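You operate a simulated robot arm through the tools that you are given. There is no shell and no other tool. Be economical: measure what you need, move in short steps, check, and stop when the job is done.

You run a simulated two-armed robot. Do the job below in one go: nothing can be reset, and whatever is moved stays where it is left.

## Task
Pick up the teal tall roll from the top of the side table with one hand, pass it to the other hand and put it in the inside of the green tray.

The check looks at the end state, three seconds after you hand in, the way a careful person would. Anything else that was tipped, shoved, dropped, spilled or broken makes it a failure.

## Robot
Two 7-joint arms with four-finger grippers on one trunk, on a base that drives. Base frame: it is fixed to the floor where the robot stands at the start and does not move with it; the origin is under the middle of the robot, x ahead of it, y to its left, z up; the surface under the hand at the start is at about z = 0.88. Readings come in m, degrees, newtons and seconds.
The left shoulder is at the start at [0.04, 0.181, 1.254], the right one opposite. With the tool pointing down near the work surface each hand reaches from about 0.3 to 0.84 m from the robot's upright axis, wherever it stands, measured 20 degrees to its own side. Places, roughly: inside of the green tray (15x25 cm) [-0.04, -1.02, 0.74]. Payload 3.67 kg a hand.
The TCP of each hand is the grasp point between the finger pads, 0.028 m short of the fingertips. In the tool frame z runs along the fingers and y along their closing line. Largest opening 0.112 m; the body of the gripper starts 0.073 m behind the TCP.
Orientation is that of the tool frame in the base frame, as [roll, pitch, yaw] about the fixed x, y, z axes, in that order (R = Rz(yaw) Ry(pitch) Rx(roll)). With the fingers straight down and closing along the base's y, the tool's x points along the base's -x, its y along +y and its z along -z.

## Interface
- The arms move only by the tool servo_tool. It takes "left_plan", "right_plan" or both (then of equal length, played together; a hand with none holds still); each is a list of rows, each a list of 6 numbers: the shift along the tool's x, y, z in m, then the turn, a rotation vector about the tool's x, y, z in degrees. In form: [[tx, ty, tz, rx, ry, rz], ...]. A call has 1 to 8 rows; each row is the pose to reach, as a shift and turn from the pose commanded when the call began, along the tool's axes at that moment. "left_hand" and "right_hand" are, for a hand that has rows, the closure in counts, from 0 (fully open) to 255 (shut), set as the call begins (left out, the last holds). A row lasts 0.2 s, in which the tool goes at most 0.05 m and 8.6 degrees; a call with a longer step from one row to the next is refused whole, and so is a gripper value outside its range. Where a pose cannot be reached the arm comes as near as it can. A force on the tool above 40 N (or 10 N above the force at the start of the call, whichever is more), or a blocked arm, ends the call early, and 0.2 s more pass. The fingers move at their own pace and stop on an object; they squeeze with about 42 N. The grip force told is the motor's: it shows also when the fingers shut on nothing. Time passes only in rows, and 0.2 s behind the last, so rows that repeat a pose let the fingers close. It gives the time, the measured TCP pose, the force on the tool (base axes), the opening and the grip force at its end, in the units of the frame above (readings bear some noise), with the torque about the TCP (base axes, N m) and any sound that the robot's microphone picked up.
- Cameras (640 x 400 px; columns grow to the right, rows downward): "scene" is now at [0.0903, -0.0422, 1.4872]; the picture's right is [-0.47, -0.88, 0.00], its down [-0.54, 0.29, -0.79] and it looks along [0.70, -0.37, -0.62] (base axes); focal length 214 px, centre (320, 200). "left" rides on the left gripper at [0.06, 0.018, -0.104] in its tool frame; the picture's right is [-0.29, 0.96, 0.00], its down [-0.80, -0.24, -0.55] and it looks along [-0.53, -0.16, 0.83] (tool axes); focal length 234 px, centre (320, 200). "right" rides on the right gripper at [0.06, -0.018, -0.104] in its tool frame; the picture's right is [0.29, 0.96, 0.00], its down [-0.80, 0.24, -0.55] and it looks along [-0.53, 0.16, 0.83] (tool axes); focal length 234 px, centre (320, 200).
- capture(camera): a new picture of that camera. The clock stands still meanwhile.
- move_column(by): slides the trunk up (or, below 0, down) by that many m; the arms and the scene camera ride with it, the base frame stays. It gives what a move gives, with no picture.
- drive_base(legs): drives the robot by 1 to 6 legs, each [ahead, left, turn to the left] in m, m and degrees, along the robot's own axes; the way and the turn of a leg run together, so that a leg with both is an arc; at most 1.5 m and 180 degrees a leg. The arms and the cameras ride along, it lands a little off, and it stops where it bumps. It gives what a move gives.
- aim_head(pan, tilt): turns the head with the scene camera to pan (to the left, within 86 degrees either way) and tilt (down, from -29 to 69), counted from straight ahead of the robot. It gives what a move gives.
- pixel_to_xyz(camera, pixels): for up to 12 pixels [column, row] of the newest picture of that camera ("zoom" is the newest enlarged one), the place [x, y, z] in the base frame of the surface seen there, good to about 0.003 m, but the place of the scene camera against the robot may be out by one fixed shift of up to 0.012 m in any direction. The clock stands still meanwhile.
- close_up(camera, box): a new picture of the part [left, top, right, bottom] of that camera's present view, enlarged. The clock stands still meanwhile.
- job_done(): hands the job in; it is judged then, once.

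Keep the steps short. Do not move on a guess: measure, check each grasp and each placing, and mend mistakes. In all there are 80 turns and 78 pictures (those below and enlarged ones count). Leave the grippers open and the arms clear of the work at the hand-in unless told otherwise, and finish with a single line.

The tools are called by a JSON object that holds its "fn" and its "kwargs". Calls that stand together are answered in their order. servo_tool: Moves the arms, as the interface text tells. Its arguments: {"type":"object","properties":{"left_plan":{"type":"array","items":{"type":"array","items":{"type":"number"}}},"left_hand":{"type":"number"},"right_plan":{"type":"array","items":{"type":"array","items":{"type":"number"}}},"right_hand":{"type":"number"}},"required":[]} The other tools are called the same way: move_column (by) slides the trunk up or down; drive_base (legs) drives the base; aim_head (pan, tilt) turns the head that bears the scene camera; capture (camera) takes a picture; pixel_to_xyz (camera, pixels) gives the place of the surface under pixels of a picture; close_up (camera, box) takes an enlarged picture of a part of a camera's view; job_done () hands the job in.

At the start:

```text
t: 0.0
left_position: [0.502, -0.0725, 1.1809]
left_tcp_rot: [-180.0, -0.1, 179.9]
left_force: [0.1, -0.1, -0.1]
left_moment: [0.01, 0.03, -0.01]
left_opening: 0.1116
left_grip_force: 0.1
right_position: [0.4169, -0.578, 1.2251]
right_tcp_rot: [-180.0, 0.0, 180.0]
right_force: [-1.0, 0.2, -0.4]
right_moment: [0.0, 0.02, 0.0]
right_opening: 0.1117
right_grip_force: 0.1
trunk travel left (down, up): [-0.375, 0.139]
robot x, y, heading: [0.001, -0.0006, -0.2]
head pan, tilt: [-27.9, 38.0]
```

scene: 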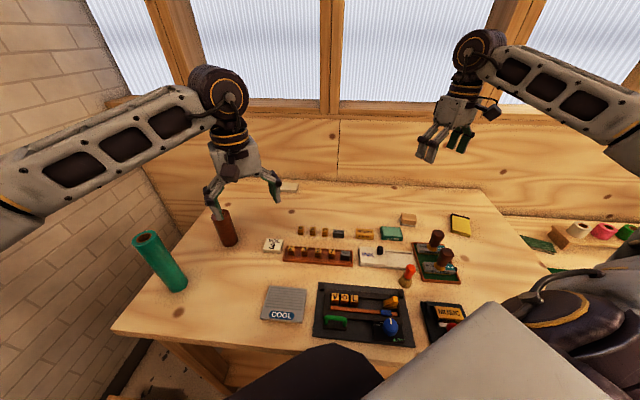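
right: 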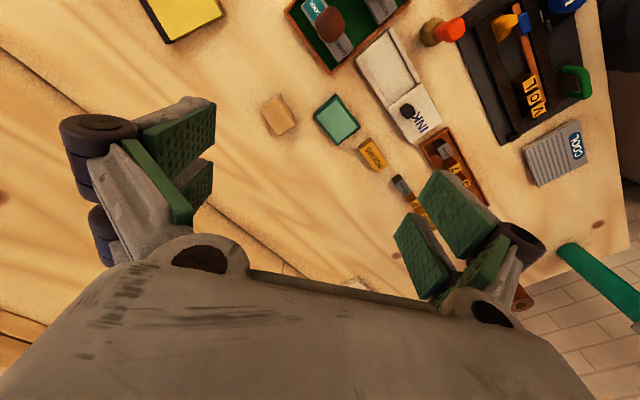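
left: 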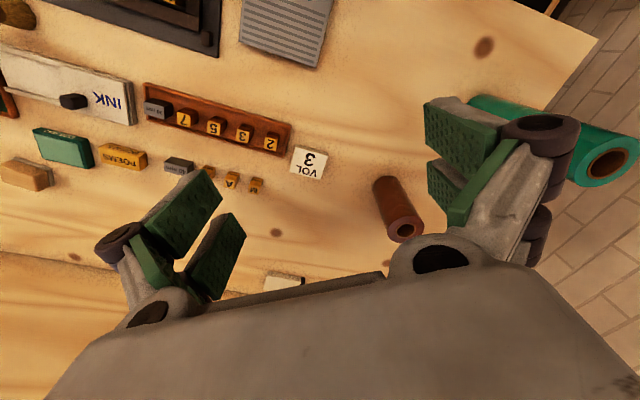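

I see a tall teal-green roll at about (160,260). First I'll measure it, then look around to the right for the tray and side table.

{"fn": "pixel_to_xyz", "kwargs": {"camera": "scene", "pixels": [[148, 240], [165, 265], [178, 288], [225, 230], [540, 243], [600, 230], [575, 228], [200, 300]]}}

{"fn": "aim_head", "kwargs": {"pan": -80, "tilt": 38}}

{"fn": "capture", "kwargs": {"camera": "scene"}}

```text
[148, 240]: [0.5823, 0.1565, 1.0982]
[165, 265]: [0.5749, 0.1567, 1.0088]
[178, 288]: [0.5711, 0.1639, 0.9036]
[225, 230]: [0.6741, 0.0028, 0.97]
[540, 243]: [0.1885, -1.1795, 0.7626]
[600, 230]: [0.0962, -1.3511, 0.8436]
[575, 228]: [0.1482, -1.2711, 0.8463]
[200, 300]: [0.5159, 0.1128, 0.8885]
```

```text
t: 1.2
left_position: [0.5011, -0.0733, 1.1813]
left_tcp_rot: [-179.9, 0.0, -180.0]
left_force: [-0.5, -1.1, 0.1]
left_moment: [-0.01, 0.0, 0.02]
left_opening: 0.1119
left_grip_force: 0.2
right_position: [0.4167, -0.5778, 1.226]
right_tcp_rot: [180.0, 0.0, -180.0]
right_force: [0.6, 0.0, -0.9]
right_moment: [-0.03, 0.04, -0.02]
right_opening: 0.1118
right_grip_force: 0.1
trunk travel left (down, up): [-0.375, 0.139]
robot x, y, heading: [-0.001, 0.001, -0.1]
head pan, tilt: [-80.0, 38.0]
```

```text
74 pictures are left
```

scene: 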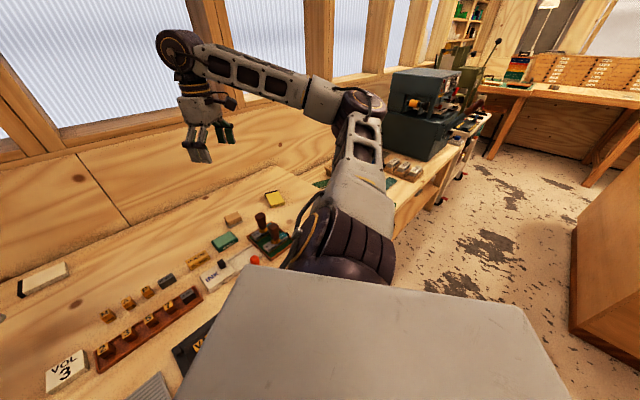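

The right arm hides the tray area. I'll look at a pan in between.

{"fn": "aim_head", "kwargs": {"pan": -60, "tilt": 45}}

{"fn": "capture", "kwargs": {"camera": "scene"}}

```text
t: 2.0
left_position: [0.5025, -0.0722, 1.1819]
left_tcp_rot: [-180.0, 0.0, -180.0]
left_force: [0.2, 0.0, 0.2]
left_moment: [-0.02, -0.02, 0.0]
left_opening: 0.1122
left_grip_force: 0.1
right_position: [0.4162, -0.5775, 1.2251]
right_tcp_rot: [-180.0, 0.0, -179.9]
right_force: [0.4, 0.6, -0.5]
right_moment: [-0.03, -0.02, 0.01]
right_opening: 0.1118
right_grip_force: 0.1
trunk travel left (down, up): [-0.375, 0.139]
robot x, y, heading: [-0.0004, 0.0022, 0.0]
head pan, tilt: [-60.0, 45.0]
```

```text
73 pictures are left
```

scene: 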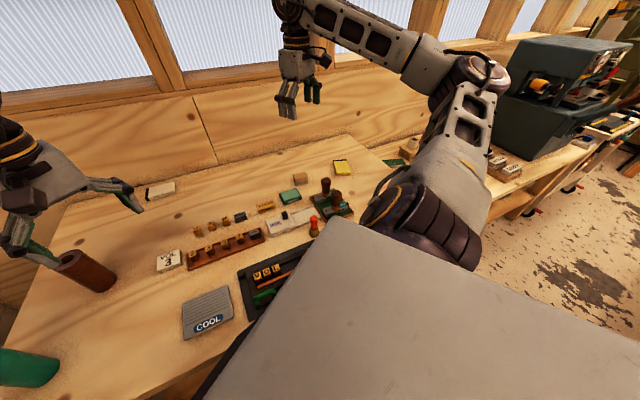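

I'll return to the first view and enlarge the right side table and the roll to make sure which roll is meant.

{"fn": "aim_head", "kwargs": {"pan": -27.9, "tilt": 38}}

{"fn": "close_up", "kwargs": {"camera": "scene", "box": [500, 190, 640, 290]}}

{"fn": "close_up", "kwargs": {"camera": "scene", "box": [110, 170, 270, 310]}}

{"fn": "pixel_to_xyz", "kwargs": {"camera": "scene", "pixels": [[148, 231], [135, 241], [160, 235], [144, 265], [173, 255], [165, 288], [186, 280], [176, 291], [210, 178], [245, 170], [228, 215], [120, 330]]}}

```text
t: 3.0
left_position: [0.5025, -0.0731, 1.1822]
left_tcp_rot: [180.0, 0.0, -180.0]
left_force: [-0.2, -0.7, 0.3]
left_moment: [0.0, -0.01, 0.0]
left_opening: 0.112
left_grip_force: 0.0
right_position: [0.4162, -0.578, 1.2259]
right_tcp_rot: [180.0, 0.0, -180.0]
right_force: [-0.6, 0.3, 0.1]
right_moment: [0.01, -0.01, 0.0]
right_opening: 0.1119
right_grip_force: 0.0
trunk travel left (down, up): [-0.375, 0.139]
robot x, y, heading: [0.0027, -0.001, -0.2]
head pan, tilt: [-27.9, 38.0]
```

```text
4.00 times, centred on (570, 240) of scene
```

zoom: 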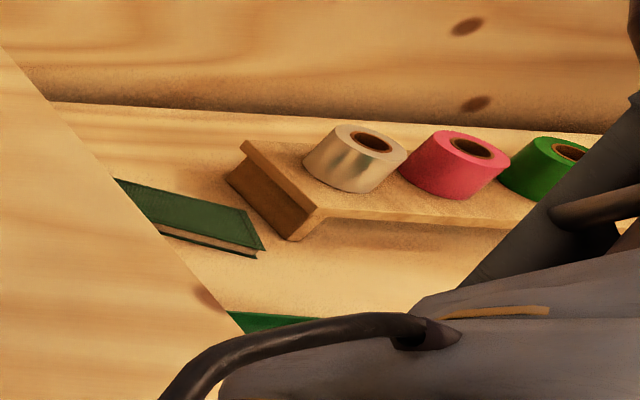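

```text
2.86 times, centred on (190, 240) of scene
```

zoom: 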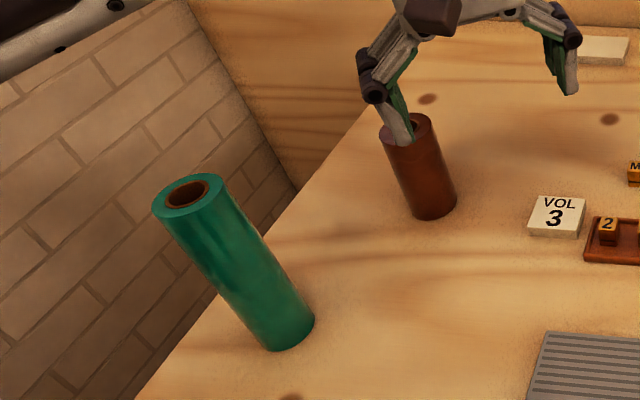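

```text
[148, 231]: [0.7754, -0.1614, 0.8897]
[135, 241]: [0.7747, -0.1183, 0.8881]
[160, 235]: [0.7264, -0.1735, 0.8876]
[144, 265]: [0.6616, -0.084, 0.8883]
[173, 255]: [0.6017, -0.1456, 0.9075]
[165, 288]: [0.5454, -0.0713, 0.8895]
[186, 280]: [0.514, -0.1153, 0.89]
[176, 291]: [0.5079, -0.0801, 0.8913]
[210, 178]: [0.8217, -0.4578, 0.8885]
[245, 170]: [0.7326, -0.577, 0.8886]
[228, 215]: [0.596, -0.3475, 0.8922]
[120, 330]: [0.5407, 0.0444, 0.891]
```

The teal tall roll stands at the table's left. I'll measure it in the enlarged picture: rim (155,210)-(222,185), base (265,348)-(312,325).

{"fn": "pixel_to_xyz", "kwargs": {"camera": "zoom", "pixels": [[160, 208], [218, 186], [187, 177], [190, 216], [200, 225], [235, 265], [262, 260], [210, 270], [275, 342], [295, 338], [268, 353], [388, 140]]}}

{"fn": "capture", "kwargs": {"camera": "left"}}

{"fn": "pixel_to_xyz", "kwargs": {"camera": "left", "pixels": [[581, 180], [630, 145], [620, 178], [590, 150], [570, 130], [480, 100], [405, 230], [390, 190]]}}

```text
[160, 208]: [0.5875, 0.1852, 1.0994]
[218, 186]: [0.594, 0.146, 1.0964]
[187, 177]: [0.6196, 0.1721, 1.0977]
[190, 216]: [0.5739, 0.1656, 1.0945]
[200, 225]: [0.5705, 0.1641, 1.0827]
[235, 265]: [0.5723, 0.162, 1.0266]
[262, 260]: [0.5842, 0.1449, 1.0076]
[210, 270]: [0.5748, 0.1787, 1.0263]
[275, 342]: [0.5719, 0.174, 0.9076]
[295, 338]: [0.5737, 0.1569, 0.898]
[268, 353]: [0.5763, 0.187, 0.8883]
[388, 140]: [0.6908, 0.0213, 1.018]
```

```text
70 pictures are left
```

left: 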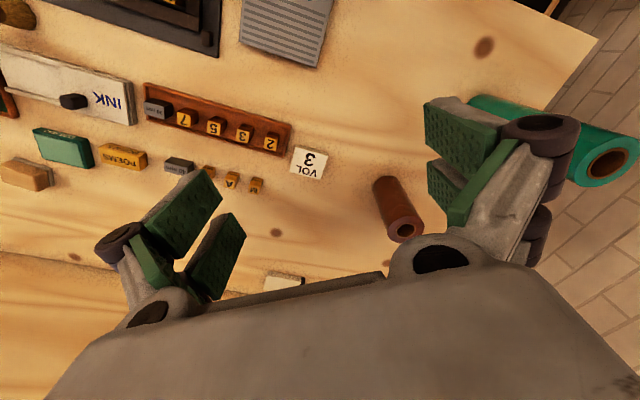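

```text
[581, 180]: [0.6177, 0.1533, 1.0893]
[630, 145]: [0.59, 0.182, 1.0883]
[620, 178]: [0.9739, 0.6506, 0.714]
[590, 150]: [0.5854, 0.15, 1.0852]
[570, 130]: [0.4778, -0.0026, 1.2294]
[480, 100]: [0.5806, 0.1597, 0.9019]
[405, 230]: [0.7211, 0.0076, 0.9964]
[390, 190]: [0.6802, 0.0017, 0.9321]
```

The roll's axis is near (0.600, 0.165), about 5 cm across, with its top at z≈1.09. I'm moving the left hand level over it (tips at 1.15), then checking.

{"fn": "servo_tool", "kwargs": {"left_plan": [[-0.0165, 0.04, 0, 0, 0, 0], [-0.033, 0.08, 0, 0, 0, 0], [-0.05, 0.12, 0, 0, 0, 0], [-0.066, 0.16, 0, 0, 0, 0], [-0.082, 0.2, 0, 0, 0, 0], [-0.0975, 0.238, 0, 0, 0, 0], [-0.0975, 0.238, 0, 0, 0, 0]], "left_hand": 0}}

{"fn": "capture", "kwargs": {"camera": "left"}}

{"fn": "capture", "kwargs": {"camera": "scene"}}

```text
t: 4.6
left_position: [0.5981, 0.1649, 1.182]
left_tcp_rot: [-180.0, 0.1, 179.9]
left_force: [0.6, -0.1, 0.0]
left_moment: [0.02, 0.02, 0.0]
left_opening: 0.1118
left_grip_force: 0.1
right_position: [0.4166, -0.5779, 1.226]
right_tcp_rot: [-180.0, 0.0, -179.9]
right_force: [-0.3, -0.6, 0.5]
right_moment: [-0.02, -0.03, -0.02]
right_opening: 0.1121
right_grip_force: 0.1
trunk travel left (down, up): [-0.375, 0.139]
robot x, y, heading: [-0.003, 0.0004, -0.3]
head pan, tilt: [-27.9, 38.0]
```

```text
69 pictures are left
```

left: 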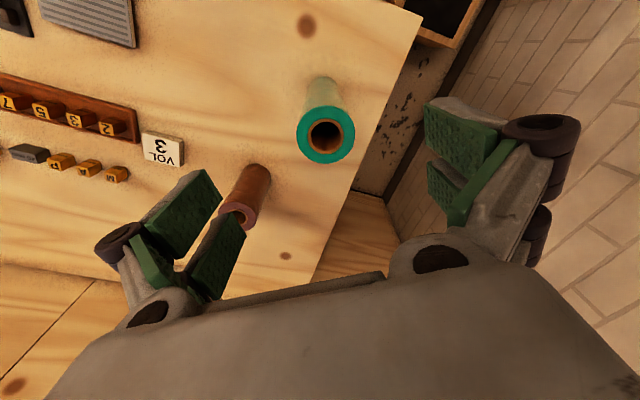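

```text
68 pictures are left
```

scene: 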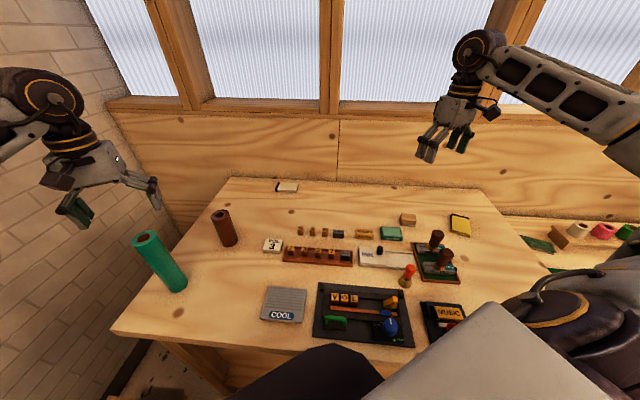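

Now the rim is clear at (326,135). I'll measure it from the left camera.

{"fn": "pixel_to_xyz", "kwargs": {"camera": "left", "pixels": [[300, 134], [352, 134], [326, 109], [326, 159], [306, 150], [346, 150], [346, 118], [306, 118], [322, 90], [210, 330], [400, 90]]}}

```text
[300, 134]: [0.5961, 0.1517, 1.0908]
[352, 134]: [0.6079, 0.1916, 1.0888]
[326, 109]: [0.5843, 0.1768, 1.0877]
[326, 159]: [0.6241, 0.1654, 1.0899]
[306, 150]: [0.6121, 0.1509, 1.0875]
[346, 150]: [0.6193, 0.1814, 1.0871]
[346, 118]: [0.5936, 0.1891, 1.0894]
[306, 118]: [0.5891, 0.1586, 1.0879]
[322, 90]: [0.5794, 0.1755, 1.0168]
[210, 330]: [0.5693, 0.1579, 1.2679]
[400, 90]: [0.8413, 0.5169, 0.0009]
```

The roll's centre is (0.604, 0.171), with the top at 1.089. I'm descending 0.124 m with that correction, to TCP 3 cm below the rim.

{"fn": "servo_tool", "kwargs": {"left_plan": [[-0.005, 0.006, 0.02, 0, 0, 0], [-0.005, 0.006, 0.06, 0, 0, 0], [-0.005, 0.006, 0.1, 0, 0, 0], [-0.005, 0.006, 0.124, 0, 0, 0], [-0.005, 0.006, 0.124, 0, 0, 0]]}}

{"fn": "capture", "kwargs": {"camera": "left"}}

```text
t: 5.8
left_position: [0.6036, 0.1715, 1.0569]
left_tcp_rot: [179.9, 0.0, 179.9]
left_force: [0.2, -0.2, 0.2]
left_moment: [-0.01, 0.01, 0.01]
left_opening: 0.1119
left_grip_force: 0.1
right_position: [0.4152, -0.578, 1.2253]
right_tcp_rot: [-180.0, 0.0, -179.9]
right_force: [-0.4, -0.3, 0.1]
right_moment: [-0.01, -0.01, -0.05]
right_opening: 0.1118
right_grip_force: 0.0
trunk travel left (down, up): [-0.375, 0.139]
robot x, y, heading: [-0.0006, 0.0025, -0.1]
head pan, tilt: [-27.9, 38.0]
```

```text
67 pictures are left
```

left: 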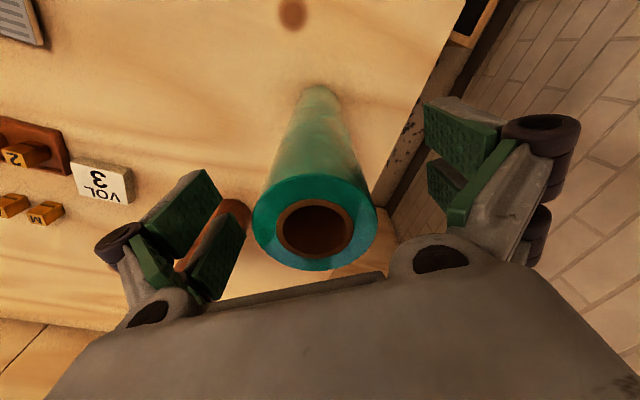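

The roll is centred between the pads. Closing the hand.

{"fn": "servo_tool", "kwargs": {"left_plan": [[0, 0, 0, 0, 0, 0], [0, 0, 0, 0, 0, 0], [0, 0, 0, 0, 0, 0], [0, 0, 0, 0, 0, 0]], "left_hand": 255}}

```text
t: 6.8
left_position: [0.6034, 0.1709, 1.0583]
left_tcp_rot: [-179.9, -0.1, -179.9]
left_force: [0.0, -1.4, 2.0]
left_moment: [0.01, -0.03, -0.02]
left_opening: 0.0479
left_grip_force: 42.3
right_position: [0.4159, -0.5773, 1.2256]
right_tcp_rot: [-180.0, 0.0, -180.0]
right_force: [-0.4, 0.4, 0.1]
right_moment: [-0.03, -0.02, 0.02]
right_opening: 0.112
right_grip_force: 0.1
trunk travel left (down, up): [-0.375, 0.139]
robot x, y, heading: [-0.0014, 0.0015, -0.0]
head pan, tilt: [-27.9, 38.0]
```

Firm grip at 0.048 m. Lifting straight up.

{"fn": "servo_tool", "kwargs": {"left_plan": [[0, 0, -0.03, 0, 0, 0], [0, 0, -0.07, 0, 0, 0], [0, 0, -0.11, 0, 0, 0], [0, 0, -0.15, 0, 0, 0], [0, 0, -0.19, 0, 0, 0], [0, 0, -0.22, 0, 0, 0], [0, 0, -0.22, 0, 0, 0]]}}

{"fn": "capture", "kwargs": {"camera": "scene"}}

```text
t: 8.4
left_position: [0.6041, 0.1711, 1.2768]
left_tcp_rot: [179.9, 0.0, -179.9]
left_force: [-0.4, 0.5, -4.3]
left_moment: [0.01, -0.03, -0.01]
left_opening: 0.0482
left_grip_force: 41.7
right_position: [0.4164, -0.5778, 1.2253]
right_tcp_rot: [-179.9, -0.1, -180.0]
right_force: [0.8, -0.5, 0.0]
right_moment: [-0.01, 0.0, 0.01]
right_opening: 0.1121
right_grip_force: 0.1
trunk travel left (down, up): [-0.375, 0.139]
robot x, y, heading: [0.002, 0.0026, -0.1]
head pan, tilt: [-27.9, 38.0]
```

```text
66 pictures are left
```

scene: 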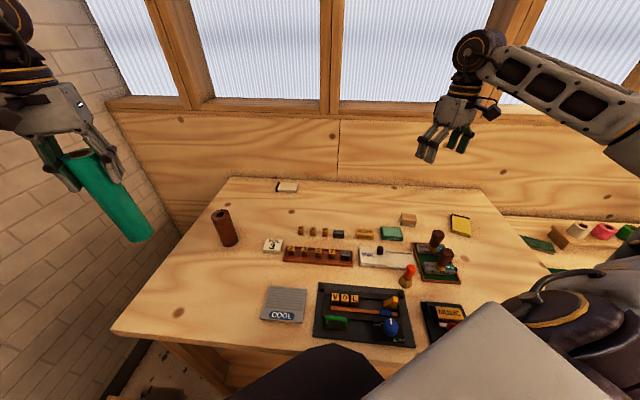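

The roll is lifted and hanging straight. Next I'll turn the left hand so its fingers point to the robot's right, with the roll horizontal along y, while bringing it to the middle.

{"fn": "servo_tool", "kwargs": {"left_plan": [[0.0168, -0.0237, 0, 8.5, 0, 0], [0.0335, -0.0475, 0, 17, 0, 0], [0.05, -0.071, 0, 25.5, 0, 0], [0.067, -0.095, 0, 34, 0, 0], [0.084, -0.119, 0, 42.5, 0, 0], [0.1, -0.1425, 0, 51, 0, 0], [0.117, -0.166, 0, 59.5, 0, 0], [0.134, -0.19, 0, 68, 0, 0]]}}

{"fn": "servo_tool", "kwargs": {"left_plan": [[0, 0, 0, 7.5, 0, 0], [0, 0, 0, 15, 0, 0], [0, 0, 0, 22, 0, 0], [0, 0, 0, 22, 0, 0]]}}

{"fn": "capture", "kwargs": {"camera": "scene"}}

```text
t: 10.2
left_position: [0.4705, -0.019, 1.278]
left_tcp_rot: [-112.0, 0.0, -179.9]
left_force: [-1.3, -0.4, -3.2]
left_moment: [0.27, 0.01, -0.01]
left_opening: 0.0481
left_grip_force: 41.8
right_position: [0.4162, -0.577, 1.2248]
right_tcp_rot: [-180.0, 0.1, 179.9]
right_force: [-0.3, -0.6, -0.2]
right_moment: [0.03, 0.0, -0.02]
right_opening: 0.112
right_grip_force: 0.0
trunk travel left (down, up): [-0.375, 0.139]
robot x, y, heading: [-0.0026, 0.0036, 0.0]
head pan, tilt: [-27.9, 38.0]
```

```text
t: 11.2
left_position: [0.4709, -0.0168, 1.2775]
left_tcp_rot: [-90.0, -0.1, -179.9]
left_force: [-0.3, -0.3, -3.6]
left_moment: [0.29, 0.0, -0.03]
left_opening: 0.0479
left_grip_force: 42.2
right_position: [0.4157, -0.5777, 1.2251]
right_tcp_rot: [-180.0, 0.0, -179.9]
right_force: [0.4, 0.0, 0.5]
right_moment: [0.05, -0.02, 0.01]
right_opening: 0.1121
right_grip_force: 0.0
trunk travel left (down, up): [-0.375, 0.139]
robot x, y, heading: [-0.0013, -0.0022, 0.1]
head pan, tilt: [-27.9, 38.0]
```

```text
65 pictures are left
```

scene: 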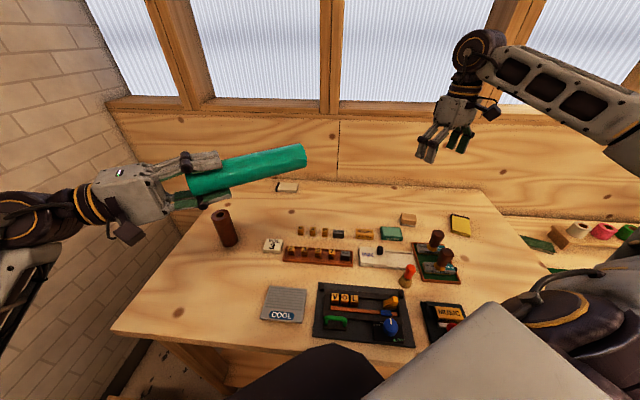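

The roll is level, pointing right. I'll lower the left hand by 0.1 m for a comfortable handover height and, at the same time, begin turning the right hand so its fingers close along x.

{"fn": "servo_tool", "kwargs": {"left_plan": [[0, 0.02, 0, 0, 0, 0], [0, 0.04, 0, 0, 0, 0], [0, 0.06, 0, 0, 0, 0], [0, 0.08, 0, 0, 0, 0], [0, 0.1, 0, 0, 0, 0], [0, 0.1, 0, 0, 0, 0], [0, 0.1, 0, 0, 0, 0], [0, 0.1, 0, 0, 0, 0]], "right_plan": [[-0.007, 0.02, -0.008, 0, 0, -8.5], [-0.014, 0.04, -0.016, 0, 0, -17], [-0.02, 0.06, -0.024, 0, 0, -25.5], [-0.027, 0.08, -0.033, 0, 0, -34], [-0.034, 0.1, -0.041, 0, 0, -42.5], [-0.04, 0.12, -0.049, 0, 0, -51], [-0.047, 0.14, -0.057, 0, 0, -59.5], [-0.054, 0.16, -0.065, 0, 0, -68]], "right_hand": 0}}

{"fn": "servo_tool", "kwargs": {"right_plan": [[0, 0, 0, 0, 0, -7.5], [0, 0, 0, 0, 0, -15], [0, 0, 0, 0, 0, -22], [0, 0, 0, 0, 0, -22]]}}

{"fn": "capture", "kwargs": {"camera": "scene"}}

```text
t: 13.2
left_position: [0.4731, -0.0197, 1.1759]
left_tcp_rot: [-90.3, -0.1, -179.9]
left_force: [0.0, -1.4, -4.3]
left_moment: [0.28, -0.04, -0.03]
left_opening: 0.0479
left_grip_force: 42.1
right_position: [0.345, -0.2143, 1.3255]
right_tcp_rot: [-173.7, 2.0, -114.1]
right_force: [-0.5, -0.7, -0.5]
right_moment: [0.04, 0.05, 0.03]
right_opening: 0.1118
right_grip_force: 0.0
right hand out of reach, approached as far as the arm can: row 1, 2, 3, 4, 5, 6, 7, 8
trunk travel left (down, up): [-0.375, 0.139]
robot x, y, heading: [0.0004, 0.0029, 0.2]
head pan, tilt: [-27.9, 38.0]
stopped in row 8 (right hand): the arm was blocked; the commanded pose is now the measured one
```

```text
t: 14.2
left_position: [0.47, -0.019, 1.1776]
left_tcp_rot: [-90.0, 0.1, -179.9]
left_force: [0.9, 0.0, -5.1]
left_moment: [0.32, 0.01, -0.02]
left_opening: 0.0483
left_grip_force: 41.7
right_position: [0.2695, -0.1397, 1.3276]
right_tcp_rot: [-173.4, -0.8, -92.4]
right_force: [0.1, 0.5, 0.5]
right_moment: [0.03, 0.01, -0.02]
right_opening: 0.1118
right_grip_force: 0.2
right hand out of reach, approached as far as the arm can: row 1, 2, 3, 4
trunk travel left (down, up): [-0.375, 0.139]
robot x, y, heading: [0.0012, -0.0031, -0.1]
head pan, tilt: [-27.9, 38.0]
```

```text
64 pictures are left
```

scene: 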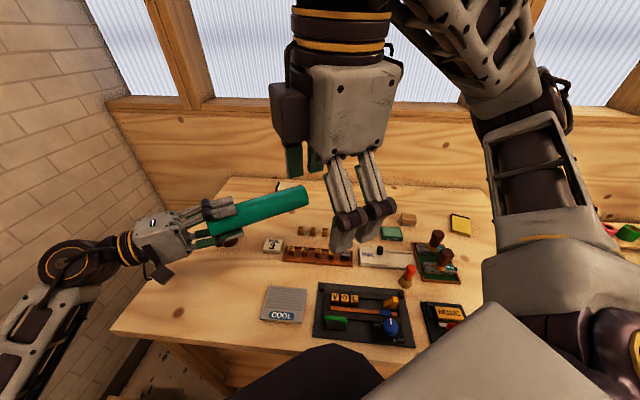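

The right wrist hit a limit turning that way. I'll move it back to the right while turning the other way, and go on to yaw +90.

{"fn": "servo_tool", "kwargs": {"right_plan": [[0.035, -0.009, 0, 0, 0, 8.5], [0.07, -0.018, 0, 0, 0, 17], [0.105, -0.027, 0, 0, 0, 25.5], [0.14, -0.036, 0, 0, 0, 34], [0.175, -0.045, 0, 0, 0, 42.5], [0.21, -0.054, 0, 0, 0, 51], [0.245, -0.064, 0, 0, 0, 59.5], [0.28, -0.075, 0, 0, 0, 68]]}}

{"fn": "servo_tool", "kwargs": {"right_plan": [[0, 0, 0, 0, 0, 8.5], [0, 0, 0, 0, 0, 17], [0, 0, 0, 0, 0, 22], [0, 0, 0, 0, 0, 22]]}}

```text
t: 16.2
left_position: [0.4697, -0.0197, 1.1769]
left_tcp_rot: [-90.1, -0.1, -179.9]
left_force: [0.0, -0.8, -3.1]
left_moment: [0.34, -0.05, 0.0]
left_opening: 0.0478
left_grip_force: 41.4
right_position: [0.3448, -0.4191, 1.2937]
right_tcp_rot: [-179.8, -3.2, -159.6]
right_force: [0.7, 0.8, 0.9]
right_moment: [0.02, -0.04, -0.02]
right_opening: 0.112
right_grip_force: 0.2
trunk travel left (down, up): [-0.375, 0.139]
robot x, y, heading: [-0.0015, 0.0027, 0.1]
head pan, tilt: [-27.9, 38.0]
stopped in row 8 (right hand): the arm was blocked; the commanded pose is now the measured one
```

```text
t: 17.2
left_position: [0.4689, -0.0183, 1.1778]
left_tcp_rot: [-90.0, 0.1, -179.9]
left_force: [-0.2, -0.1, -4.0]
left_moment: [0.3, -0.02, 0.0]
left_opening: 0.0479
left_grip_force: 42.7
right_position: [0.3443, -0.4181, 1.2925]
right_tcp_rot: [-178.8, -2.9, 178.4]
right_force: [0.4, 0.1, 0.0]
right_moment: [0.02, 0.02, 0.03]
right_opening: 0.112
right_grip_force: 0.1
trunk travel left (down, up): [-0.375, 0.139]
robot x, y, heading: [-0.0005, -0.0002, -0.1]
head pan, tilt: [-27.9, 38.0]
```

The right hand is back near yaw 180 and slightly tilted. I'll level it and move it forward, then turn toward yaw +90.

{"fn": "servo_tool", "kwargs": {"right_plan": [[-0.025, 0, 0, -1.2, -2.9, 0], [-0.05, 0, 0, -1.2, -2.9, 0], [-0.085, 0, 0, -1.2, -2.9, 0], [-0.085, 0, 0, -1.2, -2.9, 0]]}}

{"fn": "servo_tool", "kwargs": {"right_plan": [[0, 0, 0, 0, 0, 8], [0, 0, 0, 0, 0, 16], [0, 0, 0, 0, 0, 24], [0, 0, 0, 0, 0, 32], [0, 0, 0, 0, 0, 40], [0, 0, 0, 0, 0, 48], [0, 0, 0, 0, 0, 56], [0, 0, 0, 0, 0, 56]]}}

{"fn": "servo_tool", "kwargs": {"right_plan": [[0, 0, 0, 0, 0, 8], [0, 0, 0, 0, 0, 16], [0, 0, 0, 0, 0, 24], [0, 0, 0, 0, 0, 32], [0, 0, 0, 0, 0, 32]]}}

{"fn": "capture", "kwargs": {"camera": "scene"}}

```text
t: 18.2
left_position: [0.4685, -0.0188, 1.1781]
left_tcp_rot: [-90.0, -0.1, -179.9]
left_force: [0.1, 0.0, -4.2]
left_moment: [0.35, -0.02, 0.0]
left_opening: 0.0478
left_grip_force: 42.1
right_position: [0.4295, -0.421, 1.2886]
right_tcp_rot: [-180.0, 0.0, 178.6]
right_force: [-0.6, 0.3, -0.1]
right_moment: [-0.01, -0.02, -0.01]
right_opening: 0.1118
right_grip_force: 0.1
trunk travel left (down, up): [-0.375, 0.139]
robot x, y, heading: [-0.0011, 0.0006, 0.2]
head pan, tilt: [-27.9, 38.0]
```

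```text
t: 20.0
left_position: [0.4706, -0.019, 1.1777]
left_tcp_rot: [-90.0, 0.0, -179.9]
left_force: [-0.4, 0.2, -4.5]
left_moment: [0.32, -0.02, 0.0]
left_opening: 0.048
left_grip_force: 41.7
right_position: [0.4308, -0.421, 1.2878]
right_tcp_rot: [-179.9, 0.0, 122.4]
right_force: [-0.5, -0.1, -0.1]
right_moment: [-0.01, -0.02, -0.01]
right_opening: 0.1121
right_grip_force: 0.1
trunk travel left (down, up): [-0.375, 0.139]
robot x, y, heading: [0.0033, -0.0016, -0.0]
head pan, tilt: [-27.9, 38.0]
```

```text
t: 21.2
left_position: [0.4704, -0.019, 1.177]
left_tcp_rot: [-90.0, 0.1, -179.9]
left_force: [-0.4, 0.0, -5.0]
left_moment: [0.28, 0.0, 0.01]
left_opening: 0.0481
left_grip_force: 42.1
right_position: [0.4305, -0.4207, 1.2885]
right_tcp_rot: [-179.9, 0.1, 90.5]
right_force: [1.5, 0.8, 0.2]
right_moment: [-0.05, -0.02, -0.01]
right_opening: 0.1119
right_grip_force: 0.0
trunk travel left (down, up): [-0.375, 0.139]
robot x, y, heading: [0.0005, -0.0014, -0.3]
head pan, tilt: [-27.9, 38.0]
```

```text
63 pictures are left
```

scene: 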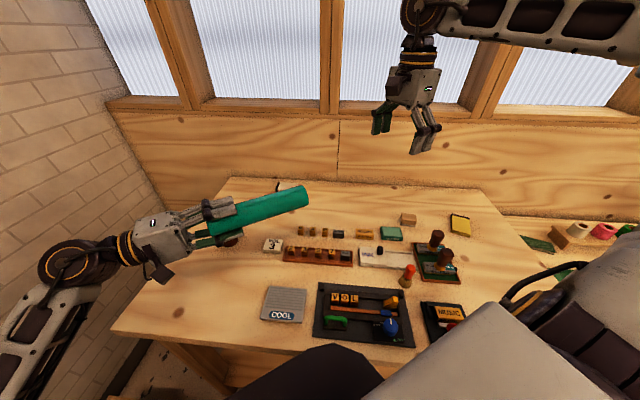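

The right hand is level at yaw 90. I'm moving it above the free part of the roll, to (0.470, -0.115, 1.30).

{"fn": "servo_tool", "kwargs": {"right_plan": [[0.044, 0.006, -0.004, 0, 0, 0], [0.088, 0.012, -0.008, 0, 0, 0], [0.132, 0.018, -0.012, 0, 0, 0], [0.176, 0.024, -0.012, 0, 0, 0], [0.22, 0.03, -0.012, 0, 0, 0], [0.264, 0.036, -0.012, 0, 0, 0], [0.306, 0.04, -0.012, 0, 0, 0], [0.306, 0.04, -0.012, 0, 0, 0]]}}

{"fn": "capture", "kwargs": {"camera": "right"}}

{"fn": "capture", "kwargs": {"camera": "scene"}}

```text
t: 23.0
left_position: [0.468, -0.0193, 1.1779]
left_tcp_rot: [-90.0, 0.0, -179.9]
left_force: [-0.1, -0.6, -4.0]
left_moment: [0.31, 0.0, 0.03]
left_opening: 0.0481
left_grip_force: 42.5
right_position: [0.4675, -0.1133, 1.3012]
right_tcp_rot: [-179.9, 0.1, 90.4]
right_force: [0.1, -0.7, 0.6]
right_moment: [0.02, -0.04, -0.01]
right_opening: 0.112
right_grip_force: 0.1
trunk travel left (down, up): [-0.375, 0.139]
robot x, y, heading: [-0.0022, 0.004, -0.2]
head pan, tilt: [-27.9, 38.0]
```

```text
62 pictures are left
```

right: 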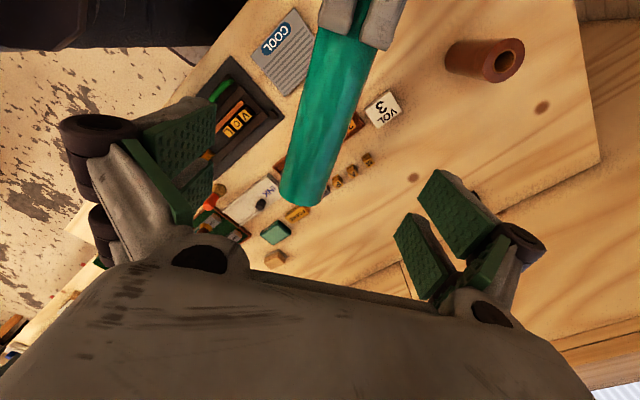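

```text
61 pictures are left
```

scene: 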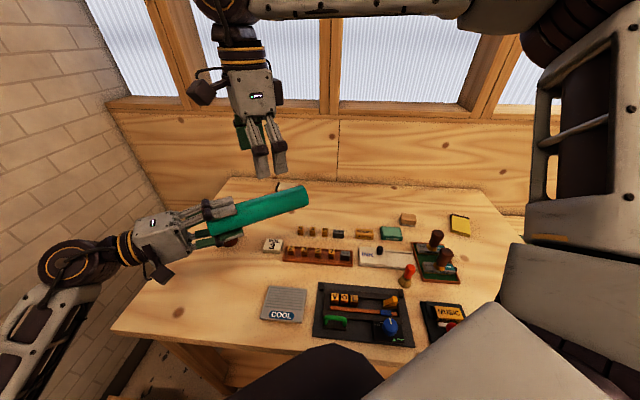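

I'll measure the roll's top line and free end from the right camera.

{"fn": "pixel_to_xyz", "kwargs": {"camera": "right", "pixels": [[305, 200], [303, 185], [315, 140], [330, 90], [340, 45], [300, 120], [345, 120], [375, 30]]}}

```text
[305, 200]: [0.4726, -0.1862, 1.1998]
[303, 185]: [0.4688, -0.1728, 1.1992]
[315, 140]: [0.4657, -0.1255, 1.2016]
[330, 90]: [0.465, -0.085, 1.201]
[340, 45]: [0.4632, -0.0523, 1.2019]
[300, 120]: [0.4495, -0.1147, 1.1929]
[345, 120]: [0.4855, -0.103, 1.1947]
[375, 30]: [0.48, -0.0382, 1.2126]
```

The roll axis is at x≈0.468, z≈1.178, and its free end is at y≈-0.19. I'm descending the right hand to y≈-0.10, z≈1.187.

{"fn": "servo_tool", "kwargs": {"right_plan": [[0.012, 0, 0.03, 0, 0, 0], [0.012, 0, 0.06, 0, 0, 0], [0.012, 0, 0.09, 0, 0, 0], [0.012, 0, 0.114, 0, 0, 0], [0.012, 0, 0.114, 0, 0, 0]]}}

{"fn": "capture", "kwargs": {"camera": "right"}}

{"fn": "capture", "kwargs": {"camera": "scene"}}

```text
t: 24.2
left_position: [0.469, -0.0199, 1.1771]
left_tcp_rot: [-90.0, -0.1, 180.0]
left_force: [-0.3, -0.5, -3.7]
left_moment: [0.29, 0.01, -0.01]
left_opening: 0.0481
left_grip_force: 42.2
right_position: [0.4669, -0.1032, 1.1847]
right_tcp_rot: [180.0, 0.0, 90.5]
right_force: [0.4, -0.4, 0.4]
right_moment: [0.01, -0.02, -0.01]
right_opening: 0.1119
right_grip_force: 0.1
trunk travel left (down, up): [-0.375, 0.139]
robot x, y, heading: [-0.0011, -0.0013, -0.0]
head pan, tilt: [-27.9, 38.0]
```

```text
60 pictures are left
```

right: 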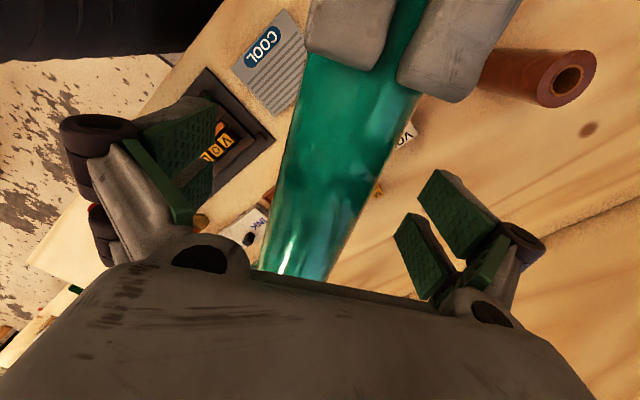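

```text
59 pictures are left
```

scene: 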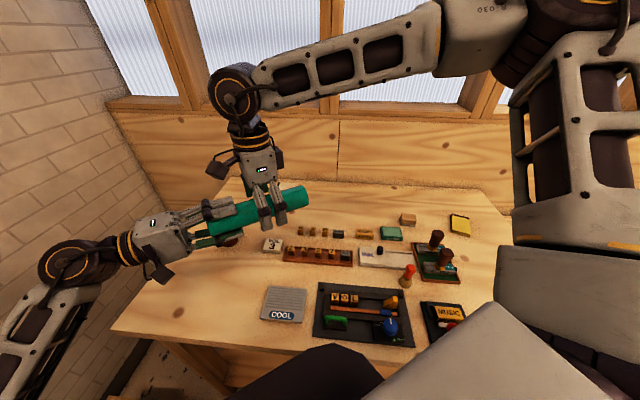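

The right fingers straddle the roll. Closing the right hand.

{"fn": "servo_tool", "kwargs": {"right_plan": [[0, 0, 0, 0, 0, 0], [0, 0, 0, 0, 0, 0], [0, 0, 0, 0, 0, 0], [0, 0, 0, 0, 0, 0]], "right_hand": 255}}

```text
t: 25.2
left_position: [0.4677, -0.0186, 1.1762]
left_tcp_rot: [-89.9, 0.0, 179.9]
left_force: [-16.8, 2.7, -4.7]
left_moment: [0.41, -0.13, 0.04]
left_opening: 0.0481
left_grip_force: 42.2
right_position: [0.4678, -0.1032, 1.1862]
right_tcp_rot: [179.9, 0.1, 90.3]
right_force: [15.9, -3.1, 0.2]
right_moment: [-0.05, -0.04, -1.43]
right_opening: 0.05
right_grip_force: 42.5
trunk travel left (down, up): [-0.375, 0.139]
robot x, y, heading: [-0.0013, 0.0039, 0.2]
head pan, tilt: [-27.9, 38.0]
```

Both hands hold it. Now opening the left hand in place.

{"fn": "servo_tool", "kwargs": {"left_plan": [[0, 0, 0, 0, 0, 0], [0, 0, 0, 0, 0, 0], [0, 0, 0, 0, 0, 0], [0, 0, 0, 0, 0, 0]], "left_hand": 0}}

{"fn": "servo_tool", "kwargs": {"left_plan": [[0, 0, -0.02, 0, 0, 0], [0, 0, -0.05, 0, 0, 0], [0, 0, -0.08, 0, 0, 0], [0, 0, -0.11, 0, 0, 0], [0, 0, -0.14, 0, 0, 0], [0, 0, -0.14, 0, 0, 0]]}}

{"fn": "capture", "kwargs": {"camera": "scene"}}

{"fn": "capture", "kwargs": {"camera": "right"}}

```text
t: 26.2
left_position: [0.4698, -0.0182, 1.1772]
left_tcp_rot: [-90.0, 0.0, -179.9]
left_force: [-0.1, -0.7, 0.1]
left_moment: [0.01, 0.0, -0.01]
left_opening: 0.1122
left_grip_force: 0.1
right_position: [0.4671, -0.1027, 1.1862]
right_tcp_rot: [-180.0, 0.2, 90.5]
right_force: [-1.4, 0.5, 0.2]
right_moment: [-0.03, -0.03, -0.07]
right_opening: 0.0496
right_grip_force: 41.8
trunk travel left (down, up): [-0.375, 0.139]
robot x, y, heading: [-0.0041, 0.0015, 0.0]
head pan, tilt: [-27.9, 38.0]
```

```text
t: 27.6
left_position: [0.4693, 0.1234, 1.1775]
left_tcp_rot: [-90.0, 0.0, 179.9]
left_force: [-0.1, -0.2, -0.9]
left_moment: [0.03, -0.02, 0.0]
left_opening: 0.1118
left_grip_force: 0.1
right_position: [0.4686, -0.1032, 1.1851]
right_tcp_rot: [-179.9, 0.1, 90.4]
right_force: [-0.4, -0.5, 0.7]
right_moment: [-0.04, -0.02, -0.03]
right_opening: 0.0497
right_grip_force: 41.7
trunk travel left (down, up): [-0.375, 0.139]
robot x, y, heading: [0.0002, -0.0007, 0.1]
head pan, tilt: [-27.9, 38.0]
```

```text
58 pictures are left
```

scene: 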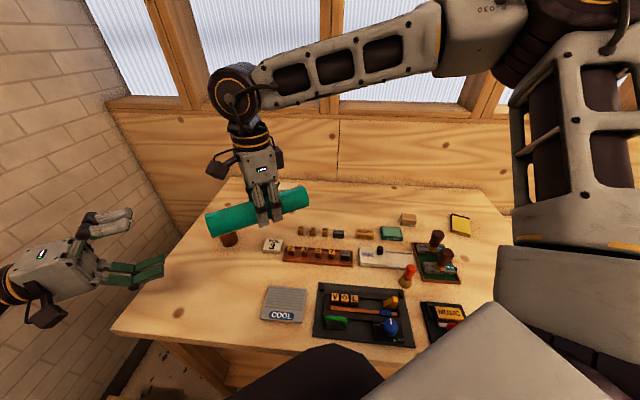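

```text
57 pictures are left
```

right: 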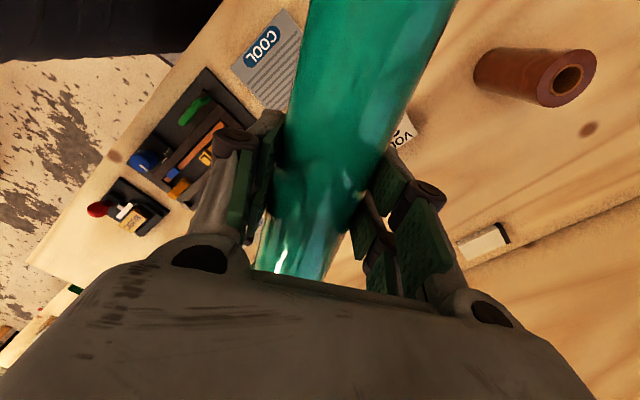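

The right hand holds the roll alone. The benches run at about 28° to my heading, so I'll back off a little, turn right to face the bench, and look.

{"fn": "drive_base", "kwargs": {"legs": [[-0.15, 0, 0], [0, 0, -28]]}}

{"fn": "aim_head", "kwargs": {"pan": -60, "tilt": 40}}

{"fn": "capture", "kwargs": {"camera": "scene"}}

```text
t: 30.5
left_position: [0.3223, -0.1104, 1.1776]
left_tcp_rot: [-90.1, 0.0, 152.2]
left_force: [0.7, -0.9, 0.0]
left_moment: [-0.02, 0.05, -0.01]
left_opening: 0.1119
left_grip_force: 0.1
right_position: [0.2152, -0.3094, 1.1852]
right_tcp_rot: [-179.9, 0.0, 62.5]
right_force: [0.6, -0.4, 0.4]
right_moment: [-0.06, 0.01, 0.02]
right_opening: 0.0496
right_grip_force: 41.9
trunk travel left (down, up): [-0.375, 0.139]
robot x, y, heading: [-0.1512, -0.0001, -28.0]
head pan, tilt: [-27.9, 38.0]
```

```text
t: 31.5
left_position: [0.322, -0.1128, 1.1758]
left_tcp_rot: [-90.0, 0.0, 152.1]
left_force: [0.1, 0.1, 0.4]
left_moment: [0.01, 0.0, 0.03]
left_opening: 0.112
left_grip_force: 0.1
right_position: [0.2143, -0.3089, 1.1853]
right_tcp_rot: [-179.8, 0.0, 62.5]
right_force: [0.2, 0.5, -0.1]
right_moment: [-0.06, 0.05, 0.02]
right_opening: 0.0497
right_grip_force: 41.5
trunk travel left (down, up): [-0.375, 0.139]
robot x, y, heading: [-0.1455, 0.0005, -28.0]
head pan, tilt: [-60.0, 40.0]
```

```text
56 pictures are left
```

scene: 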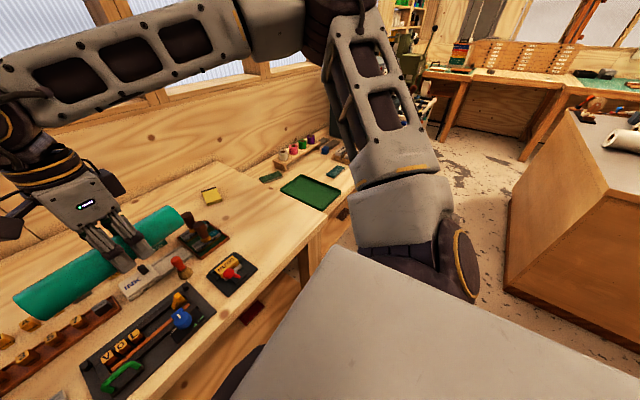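

Now the green tray is in view at (311,191). I'll measure its corners, the bench edges and the roll.

{"fn": "close_up", "kwargs": {"camera": "scene", "box": [240, 120, 400, 240]}}

{"fn": "pixel_to_xyz", "kwargs": {"camera": "scene", "pixels": [[281, 190], [304, 175], [341, 190], [320, 210], [311, 190], [320, 222], [165, 395], [348, 195], [415, 95], [390, 255], [300, 270], [295, 150]]}}

```text
3.33 times, centred on (320, 180) of scene
```

zoom: 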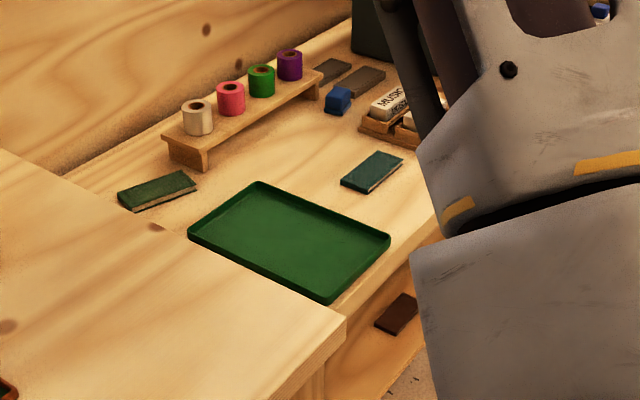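

```text
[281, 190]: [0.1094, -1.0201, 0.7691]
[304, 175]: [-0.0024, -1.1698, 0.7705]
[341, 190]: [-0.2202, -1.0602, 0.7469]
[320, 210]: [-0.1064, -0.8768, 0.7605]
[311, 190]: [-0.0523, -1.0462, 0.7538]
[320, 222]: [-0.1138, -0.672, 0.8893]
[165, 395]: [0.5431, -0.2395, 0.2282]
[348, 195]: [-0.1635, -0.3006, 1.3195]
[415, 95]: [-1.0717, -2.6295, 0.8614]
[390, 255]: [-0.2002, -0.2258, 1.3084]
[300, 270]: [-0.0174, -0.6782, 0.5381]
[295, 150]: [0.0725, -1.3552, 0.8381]
```

{"fn": "pixel_to_xyz", "kwargs": {"camera": "zoom", "pixels": [[191, 232], [258, 185], [387, 238], [332, 298], [205, 232], [260, 196], [375, 240], [325, 285], [340, 322], [290, 240], [435, 235], [345, 300]]}}

```text
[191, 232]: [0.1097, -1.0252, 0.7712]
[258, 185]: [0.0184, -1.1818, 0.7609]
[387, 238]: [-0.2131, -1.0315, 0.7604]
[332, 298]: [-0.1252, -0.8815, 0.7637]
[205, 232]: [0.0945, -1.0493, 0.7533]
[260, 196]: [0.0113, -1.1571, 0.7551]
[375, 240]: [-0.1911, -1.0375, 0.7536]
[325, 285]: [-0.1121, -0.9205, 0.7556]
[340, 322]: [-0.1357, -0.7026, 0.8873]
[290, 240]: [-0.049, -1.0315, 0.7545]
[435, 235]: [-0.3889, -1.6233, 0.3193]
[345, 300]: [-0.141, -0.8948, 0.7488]
```

The tray's long side runs at about -32°, with its centre near (-0.053, -1.03). The roll must point along my forward direction, so I'll turn the right hand back 90° while shifting it right. I'll also check how far away the brown cabinet is.

{"fn": "servo_tool", "kwargs": {"right_plan": [[-0.03, 0, 0, 0, 0, -8], [-0.06, 0, 0, 0, 0, -16], [-0.09, 0.005, 0, 0, 0, -24], [-0.11, 0.01, 0, 0, 0, -32], [-0.12, 0.015, 0, 0, 0, -40], [-0.13, 0.02, 0, 0, 0, -48], [-0.14, 0.025, 0, 0, 0, -56], [-0.15, 0.03, 0, 0, 0, -64]]}}

{"fn": "servo_tool", "kwargs": {"right_plan": [[0, 0, 0, 0, 0, -8], [0, 0, 0, 0, 0, -16], [0, 0, 0, 0, 0, -26], [0, 0, 0, 0, 0, -26]]}}

{"fn": "pixel_to_xyz", "kwargs": {"camera": "scene", "pixels": [[505, 288], [575, 115], [630, 345], [515, 190]]}}

```text
t: 33.3
left_position: [0.3221, -0.1115, 1.1773]
left_tcp_rot: [-90.0, 0.0, 152.1]
left_force: [0.1, -0.8, -0.2]
left_moment: [0.0, -0.03, 0.05]
left_opening: 0.1119
left_grip_force: 0.0
right_position: [0.1721, -0.4569, 1.1863]
right_tcp_rot: [-180.0, 0.0, 126.7]
right_force: [0.5, 0.2, -0.3]
right_moment: [-0.04, -0.05, -0.02]
right_opening: 0.0494
right_grip_force: 42.3
trunk travel left (down, up): [-0.375, 0.139]
robot x, y, heading: [-0.1487, 0.0002, -27.9]
head pan, tilt: [-60.0, 40.0]
```

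```text
refused: row 3 steps farther than a row can; nothing moved
```

```text
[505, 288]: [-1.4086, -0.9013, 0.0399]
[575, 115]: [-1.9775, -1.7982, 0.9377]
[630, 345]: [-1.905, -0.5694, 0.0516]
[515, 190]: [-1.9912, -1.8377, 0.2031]
```

The cabinet is well clear. I'll finish the hand's turn in smaller rows, then turn the base another 4° and strafe right 0.64 m.

{"fn": "servo_tool", "kwargs": {"right_plan": [[0, 0, 0, 0, 0, -8], [0, 0, 0, 0, 0, -16], [0, 0, 0, 0, 0, -22], [0, 0, 0, 0, 0, -26], [0, 0, 0, 0, 0, -26]]}}

{"fn": "drive_base", "kwargs": {"legs": [[0, 0, -4], [0, -0.3, 0]]}}

{"fn": "aim_head", "kwargs": {"pan": -30, "tilt": 45}}

{"fn": "capture", "kwargs": {"camera": "scene"}}

```text
t: 34.5
left_position: [0.3219, -0.1132, 1.1767]
left_tcp_rot: [-90.0, 0.1, 152.1]
left_force: [-0.7, 0.1, 0.3]
left_moment: [0.02, 0.0, -0.01]
left_opening: 0.1121
left_grip_force: 0.1
right_position: [0.1736, -0.4568, 1.1873]
right_tcp_rot: [-179.9, 0.0, 152.6]
right_force: [0.3, -0.7, 0.9]
right_moment: [-0.04, -0.05, 0.02]
right_opening: 0.0499
right_grip_force: 41.9
trunk travel left (down, up): [-0.375, 0.139]
robot x, y, heading: [-0.1495, -0.0009, -28.0]
head pan, tilt: [-60.0, 40.0]
```

```text
t: 37.1
left_position: [0.1546, -0.3993, 1.1772]
left_tcp_rot: [-89.9, 0.0, 148.2]
left_force: [0.3, 0.1, 0.4]
left_moment: [0.03, -0.01, 0.03]
left_opening: 0.1121
left_grip_force: 0.0
right_position: [-0.0202, -0.7338, 1.1873]
right_tcp_rot: [-179.8, -0.2, 148.6]
right_force: [1.1, -0.4, -0.6]
right_moment: [0.0, -0.06, 0.0]
right_opening: 0.0498
right_grip_force: 41.6
trunk travel left (down, up): [-0.375, 0.139]
robot x, y, heading: [-0.3103, -0.2586, -32.2]
head pan, tilt: [-60.0, 40.0]
```

```text
t: 38.0
left_position: [0.1528, -0.4006, 1.1779]
left_tcp_rot: [-90.0, 0.0, 148.1]
left_force: [-1.0, -0.7, 0.4]
left_moment: [-0.01, -0.02, 0.02]
left_opening: 0.1121
left_grip_force: 0.0
right_position: [-0.018, -0.7336, 1.1859]
right_tcp_rot: [-179.8, -0.1, 148.6]
right_force: [0.2, 0.1, 0.2]
right_moment: [-0.02, -0.04, -0.02]
right_opening: 0.0497
right_grip_force: 41.9
trunk travel left (down, up): [-0.375, 0.139]
robot x, y, heading: [-0.3084, -0.2584, -31.8]
head pan, tilt: [-30.0, 45.0]
```

```text
54 pictures are left
```

scene: 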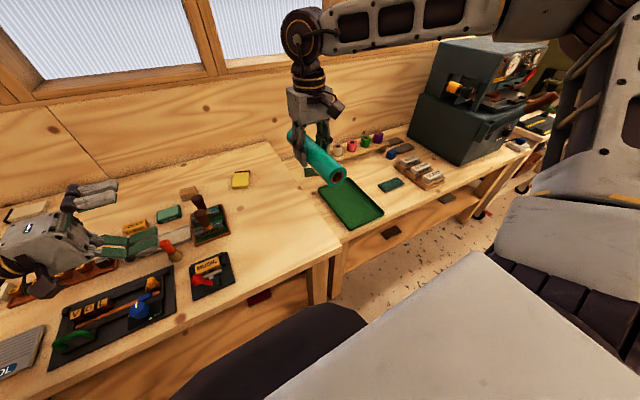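

Clear so far. I'll measure the dark machine and the roll's slope before moving on.

{"fn": "pixel_to_xyz", "kwargs": {"camera": "scene", "pixels": [[455, 45], [415, 130], [480, 155], [490, 75], [300, 145], [330, 172], [310, 158], [335, 225], [383, 210], [322, 250], [365, 250], [600, 30]]}}

```text
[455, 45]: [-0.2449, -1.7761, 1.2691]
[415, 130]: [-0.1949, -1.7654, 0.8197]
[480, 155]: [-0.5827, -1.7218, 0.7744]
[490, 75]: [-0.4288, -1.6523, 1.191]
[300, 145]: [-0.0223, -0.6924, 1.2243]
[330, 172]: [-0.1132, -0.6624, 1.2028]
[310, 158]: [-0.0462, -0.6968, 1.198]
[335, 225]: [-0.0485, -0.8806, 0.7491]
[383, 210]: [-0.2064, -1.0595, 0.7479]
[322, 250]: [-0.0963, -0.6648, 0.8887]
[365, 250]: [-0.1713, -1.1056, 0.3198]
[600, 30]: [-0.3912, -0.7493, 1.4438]
```

All clear. I'll strafe 0.27 m right, then go 0.10 m ahead; this puts the hand nearly above the tray.

{"fn": "drive_base", "kwargs": {"legs": [[0, -0.272, 0], [0.1, 0, 0]]}}

{"fn": "capture", "kwargs": {"camera": "right"}}

{"fn": "capture", "kwargs": {"camera": "scene"}}

```text
t: 40.7
left_position: [0.0957, -0.6822, 1.1785]
left_tcp_rot: [-90.1, 0.0, 148.4]
left_force: [0.8, -0.3, 0.0]
left_moment: [0.0, 0.03, -0.05]
left_opening: 0.1122
left_grip_force: 0.0
right_position: [-0.0749, -1.0158, 1.185]
right_tcp_rot: [180.0, -0.1, 148.8]
right_force: [-0.2, -1.1, -3.7]
right_moment: [0.0, -0.02, 0.03]
right_opening: 0.0494
right_grip_force: 41.5
trunk travel left (down, up): [-0.375, 0.139]
robot x, y, heading: [-0.3681, -0.5406, -31.7]
head pan, tilt: [-30.0, 45.0]
```

```text
53 pictures are left
```

right: 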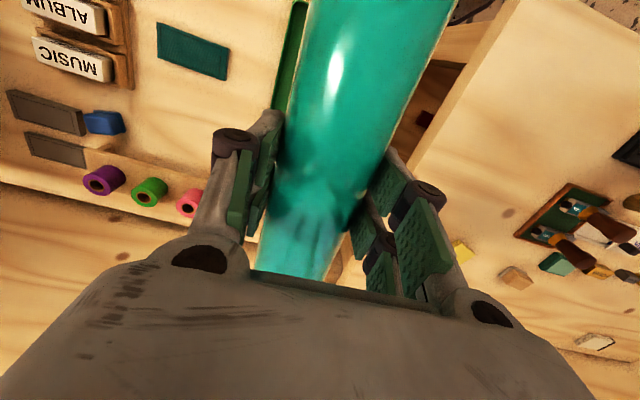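

```text
52 pictures are left
```

scene: 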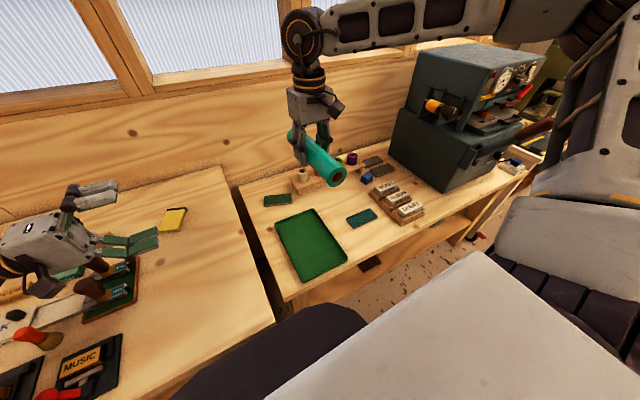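

Measuring the tray corners and the roll ends in this view.

{"fn": "close_up", "kwargs": {"camera": "scene", "box": [250, 110, 410, 290]}}

```text
2.22 times, centred on (330, 200) of scene
```

zoom: 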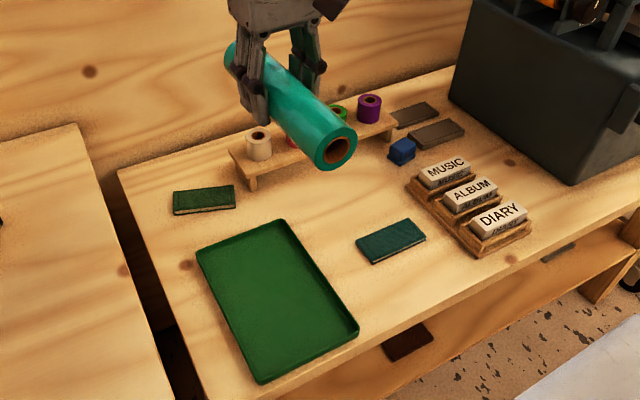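

{"fn": "pixel_to_xyz", "kwargs": {"camera": "zoom", "pixels": [[197, 253], [282, 222], [357, 331], [262, 381], [210, 262], [280, 235], [343, 330], [268, 368], [275, 295], [322, 158], [290, 90], [318, 112]]}}

```text
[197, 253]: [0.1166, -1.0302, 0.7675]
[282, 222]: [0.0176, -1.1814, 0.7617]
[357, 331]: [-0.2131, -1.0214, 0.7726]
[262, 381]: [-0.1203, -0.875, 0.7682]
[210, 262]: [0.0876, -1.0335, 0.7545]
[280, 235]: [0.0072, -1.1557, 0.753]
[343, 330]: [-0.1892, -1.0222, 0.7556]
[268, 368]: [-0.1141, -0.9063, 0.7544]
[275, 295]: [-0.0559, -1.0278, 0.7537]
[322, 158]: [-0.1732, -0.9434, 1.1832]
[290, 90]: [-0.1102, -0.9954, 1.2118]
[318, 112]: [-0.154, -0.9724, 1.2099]
```

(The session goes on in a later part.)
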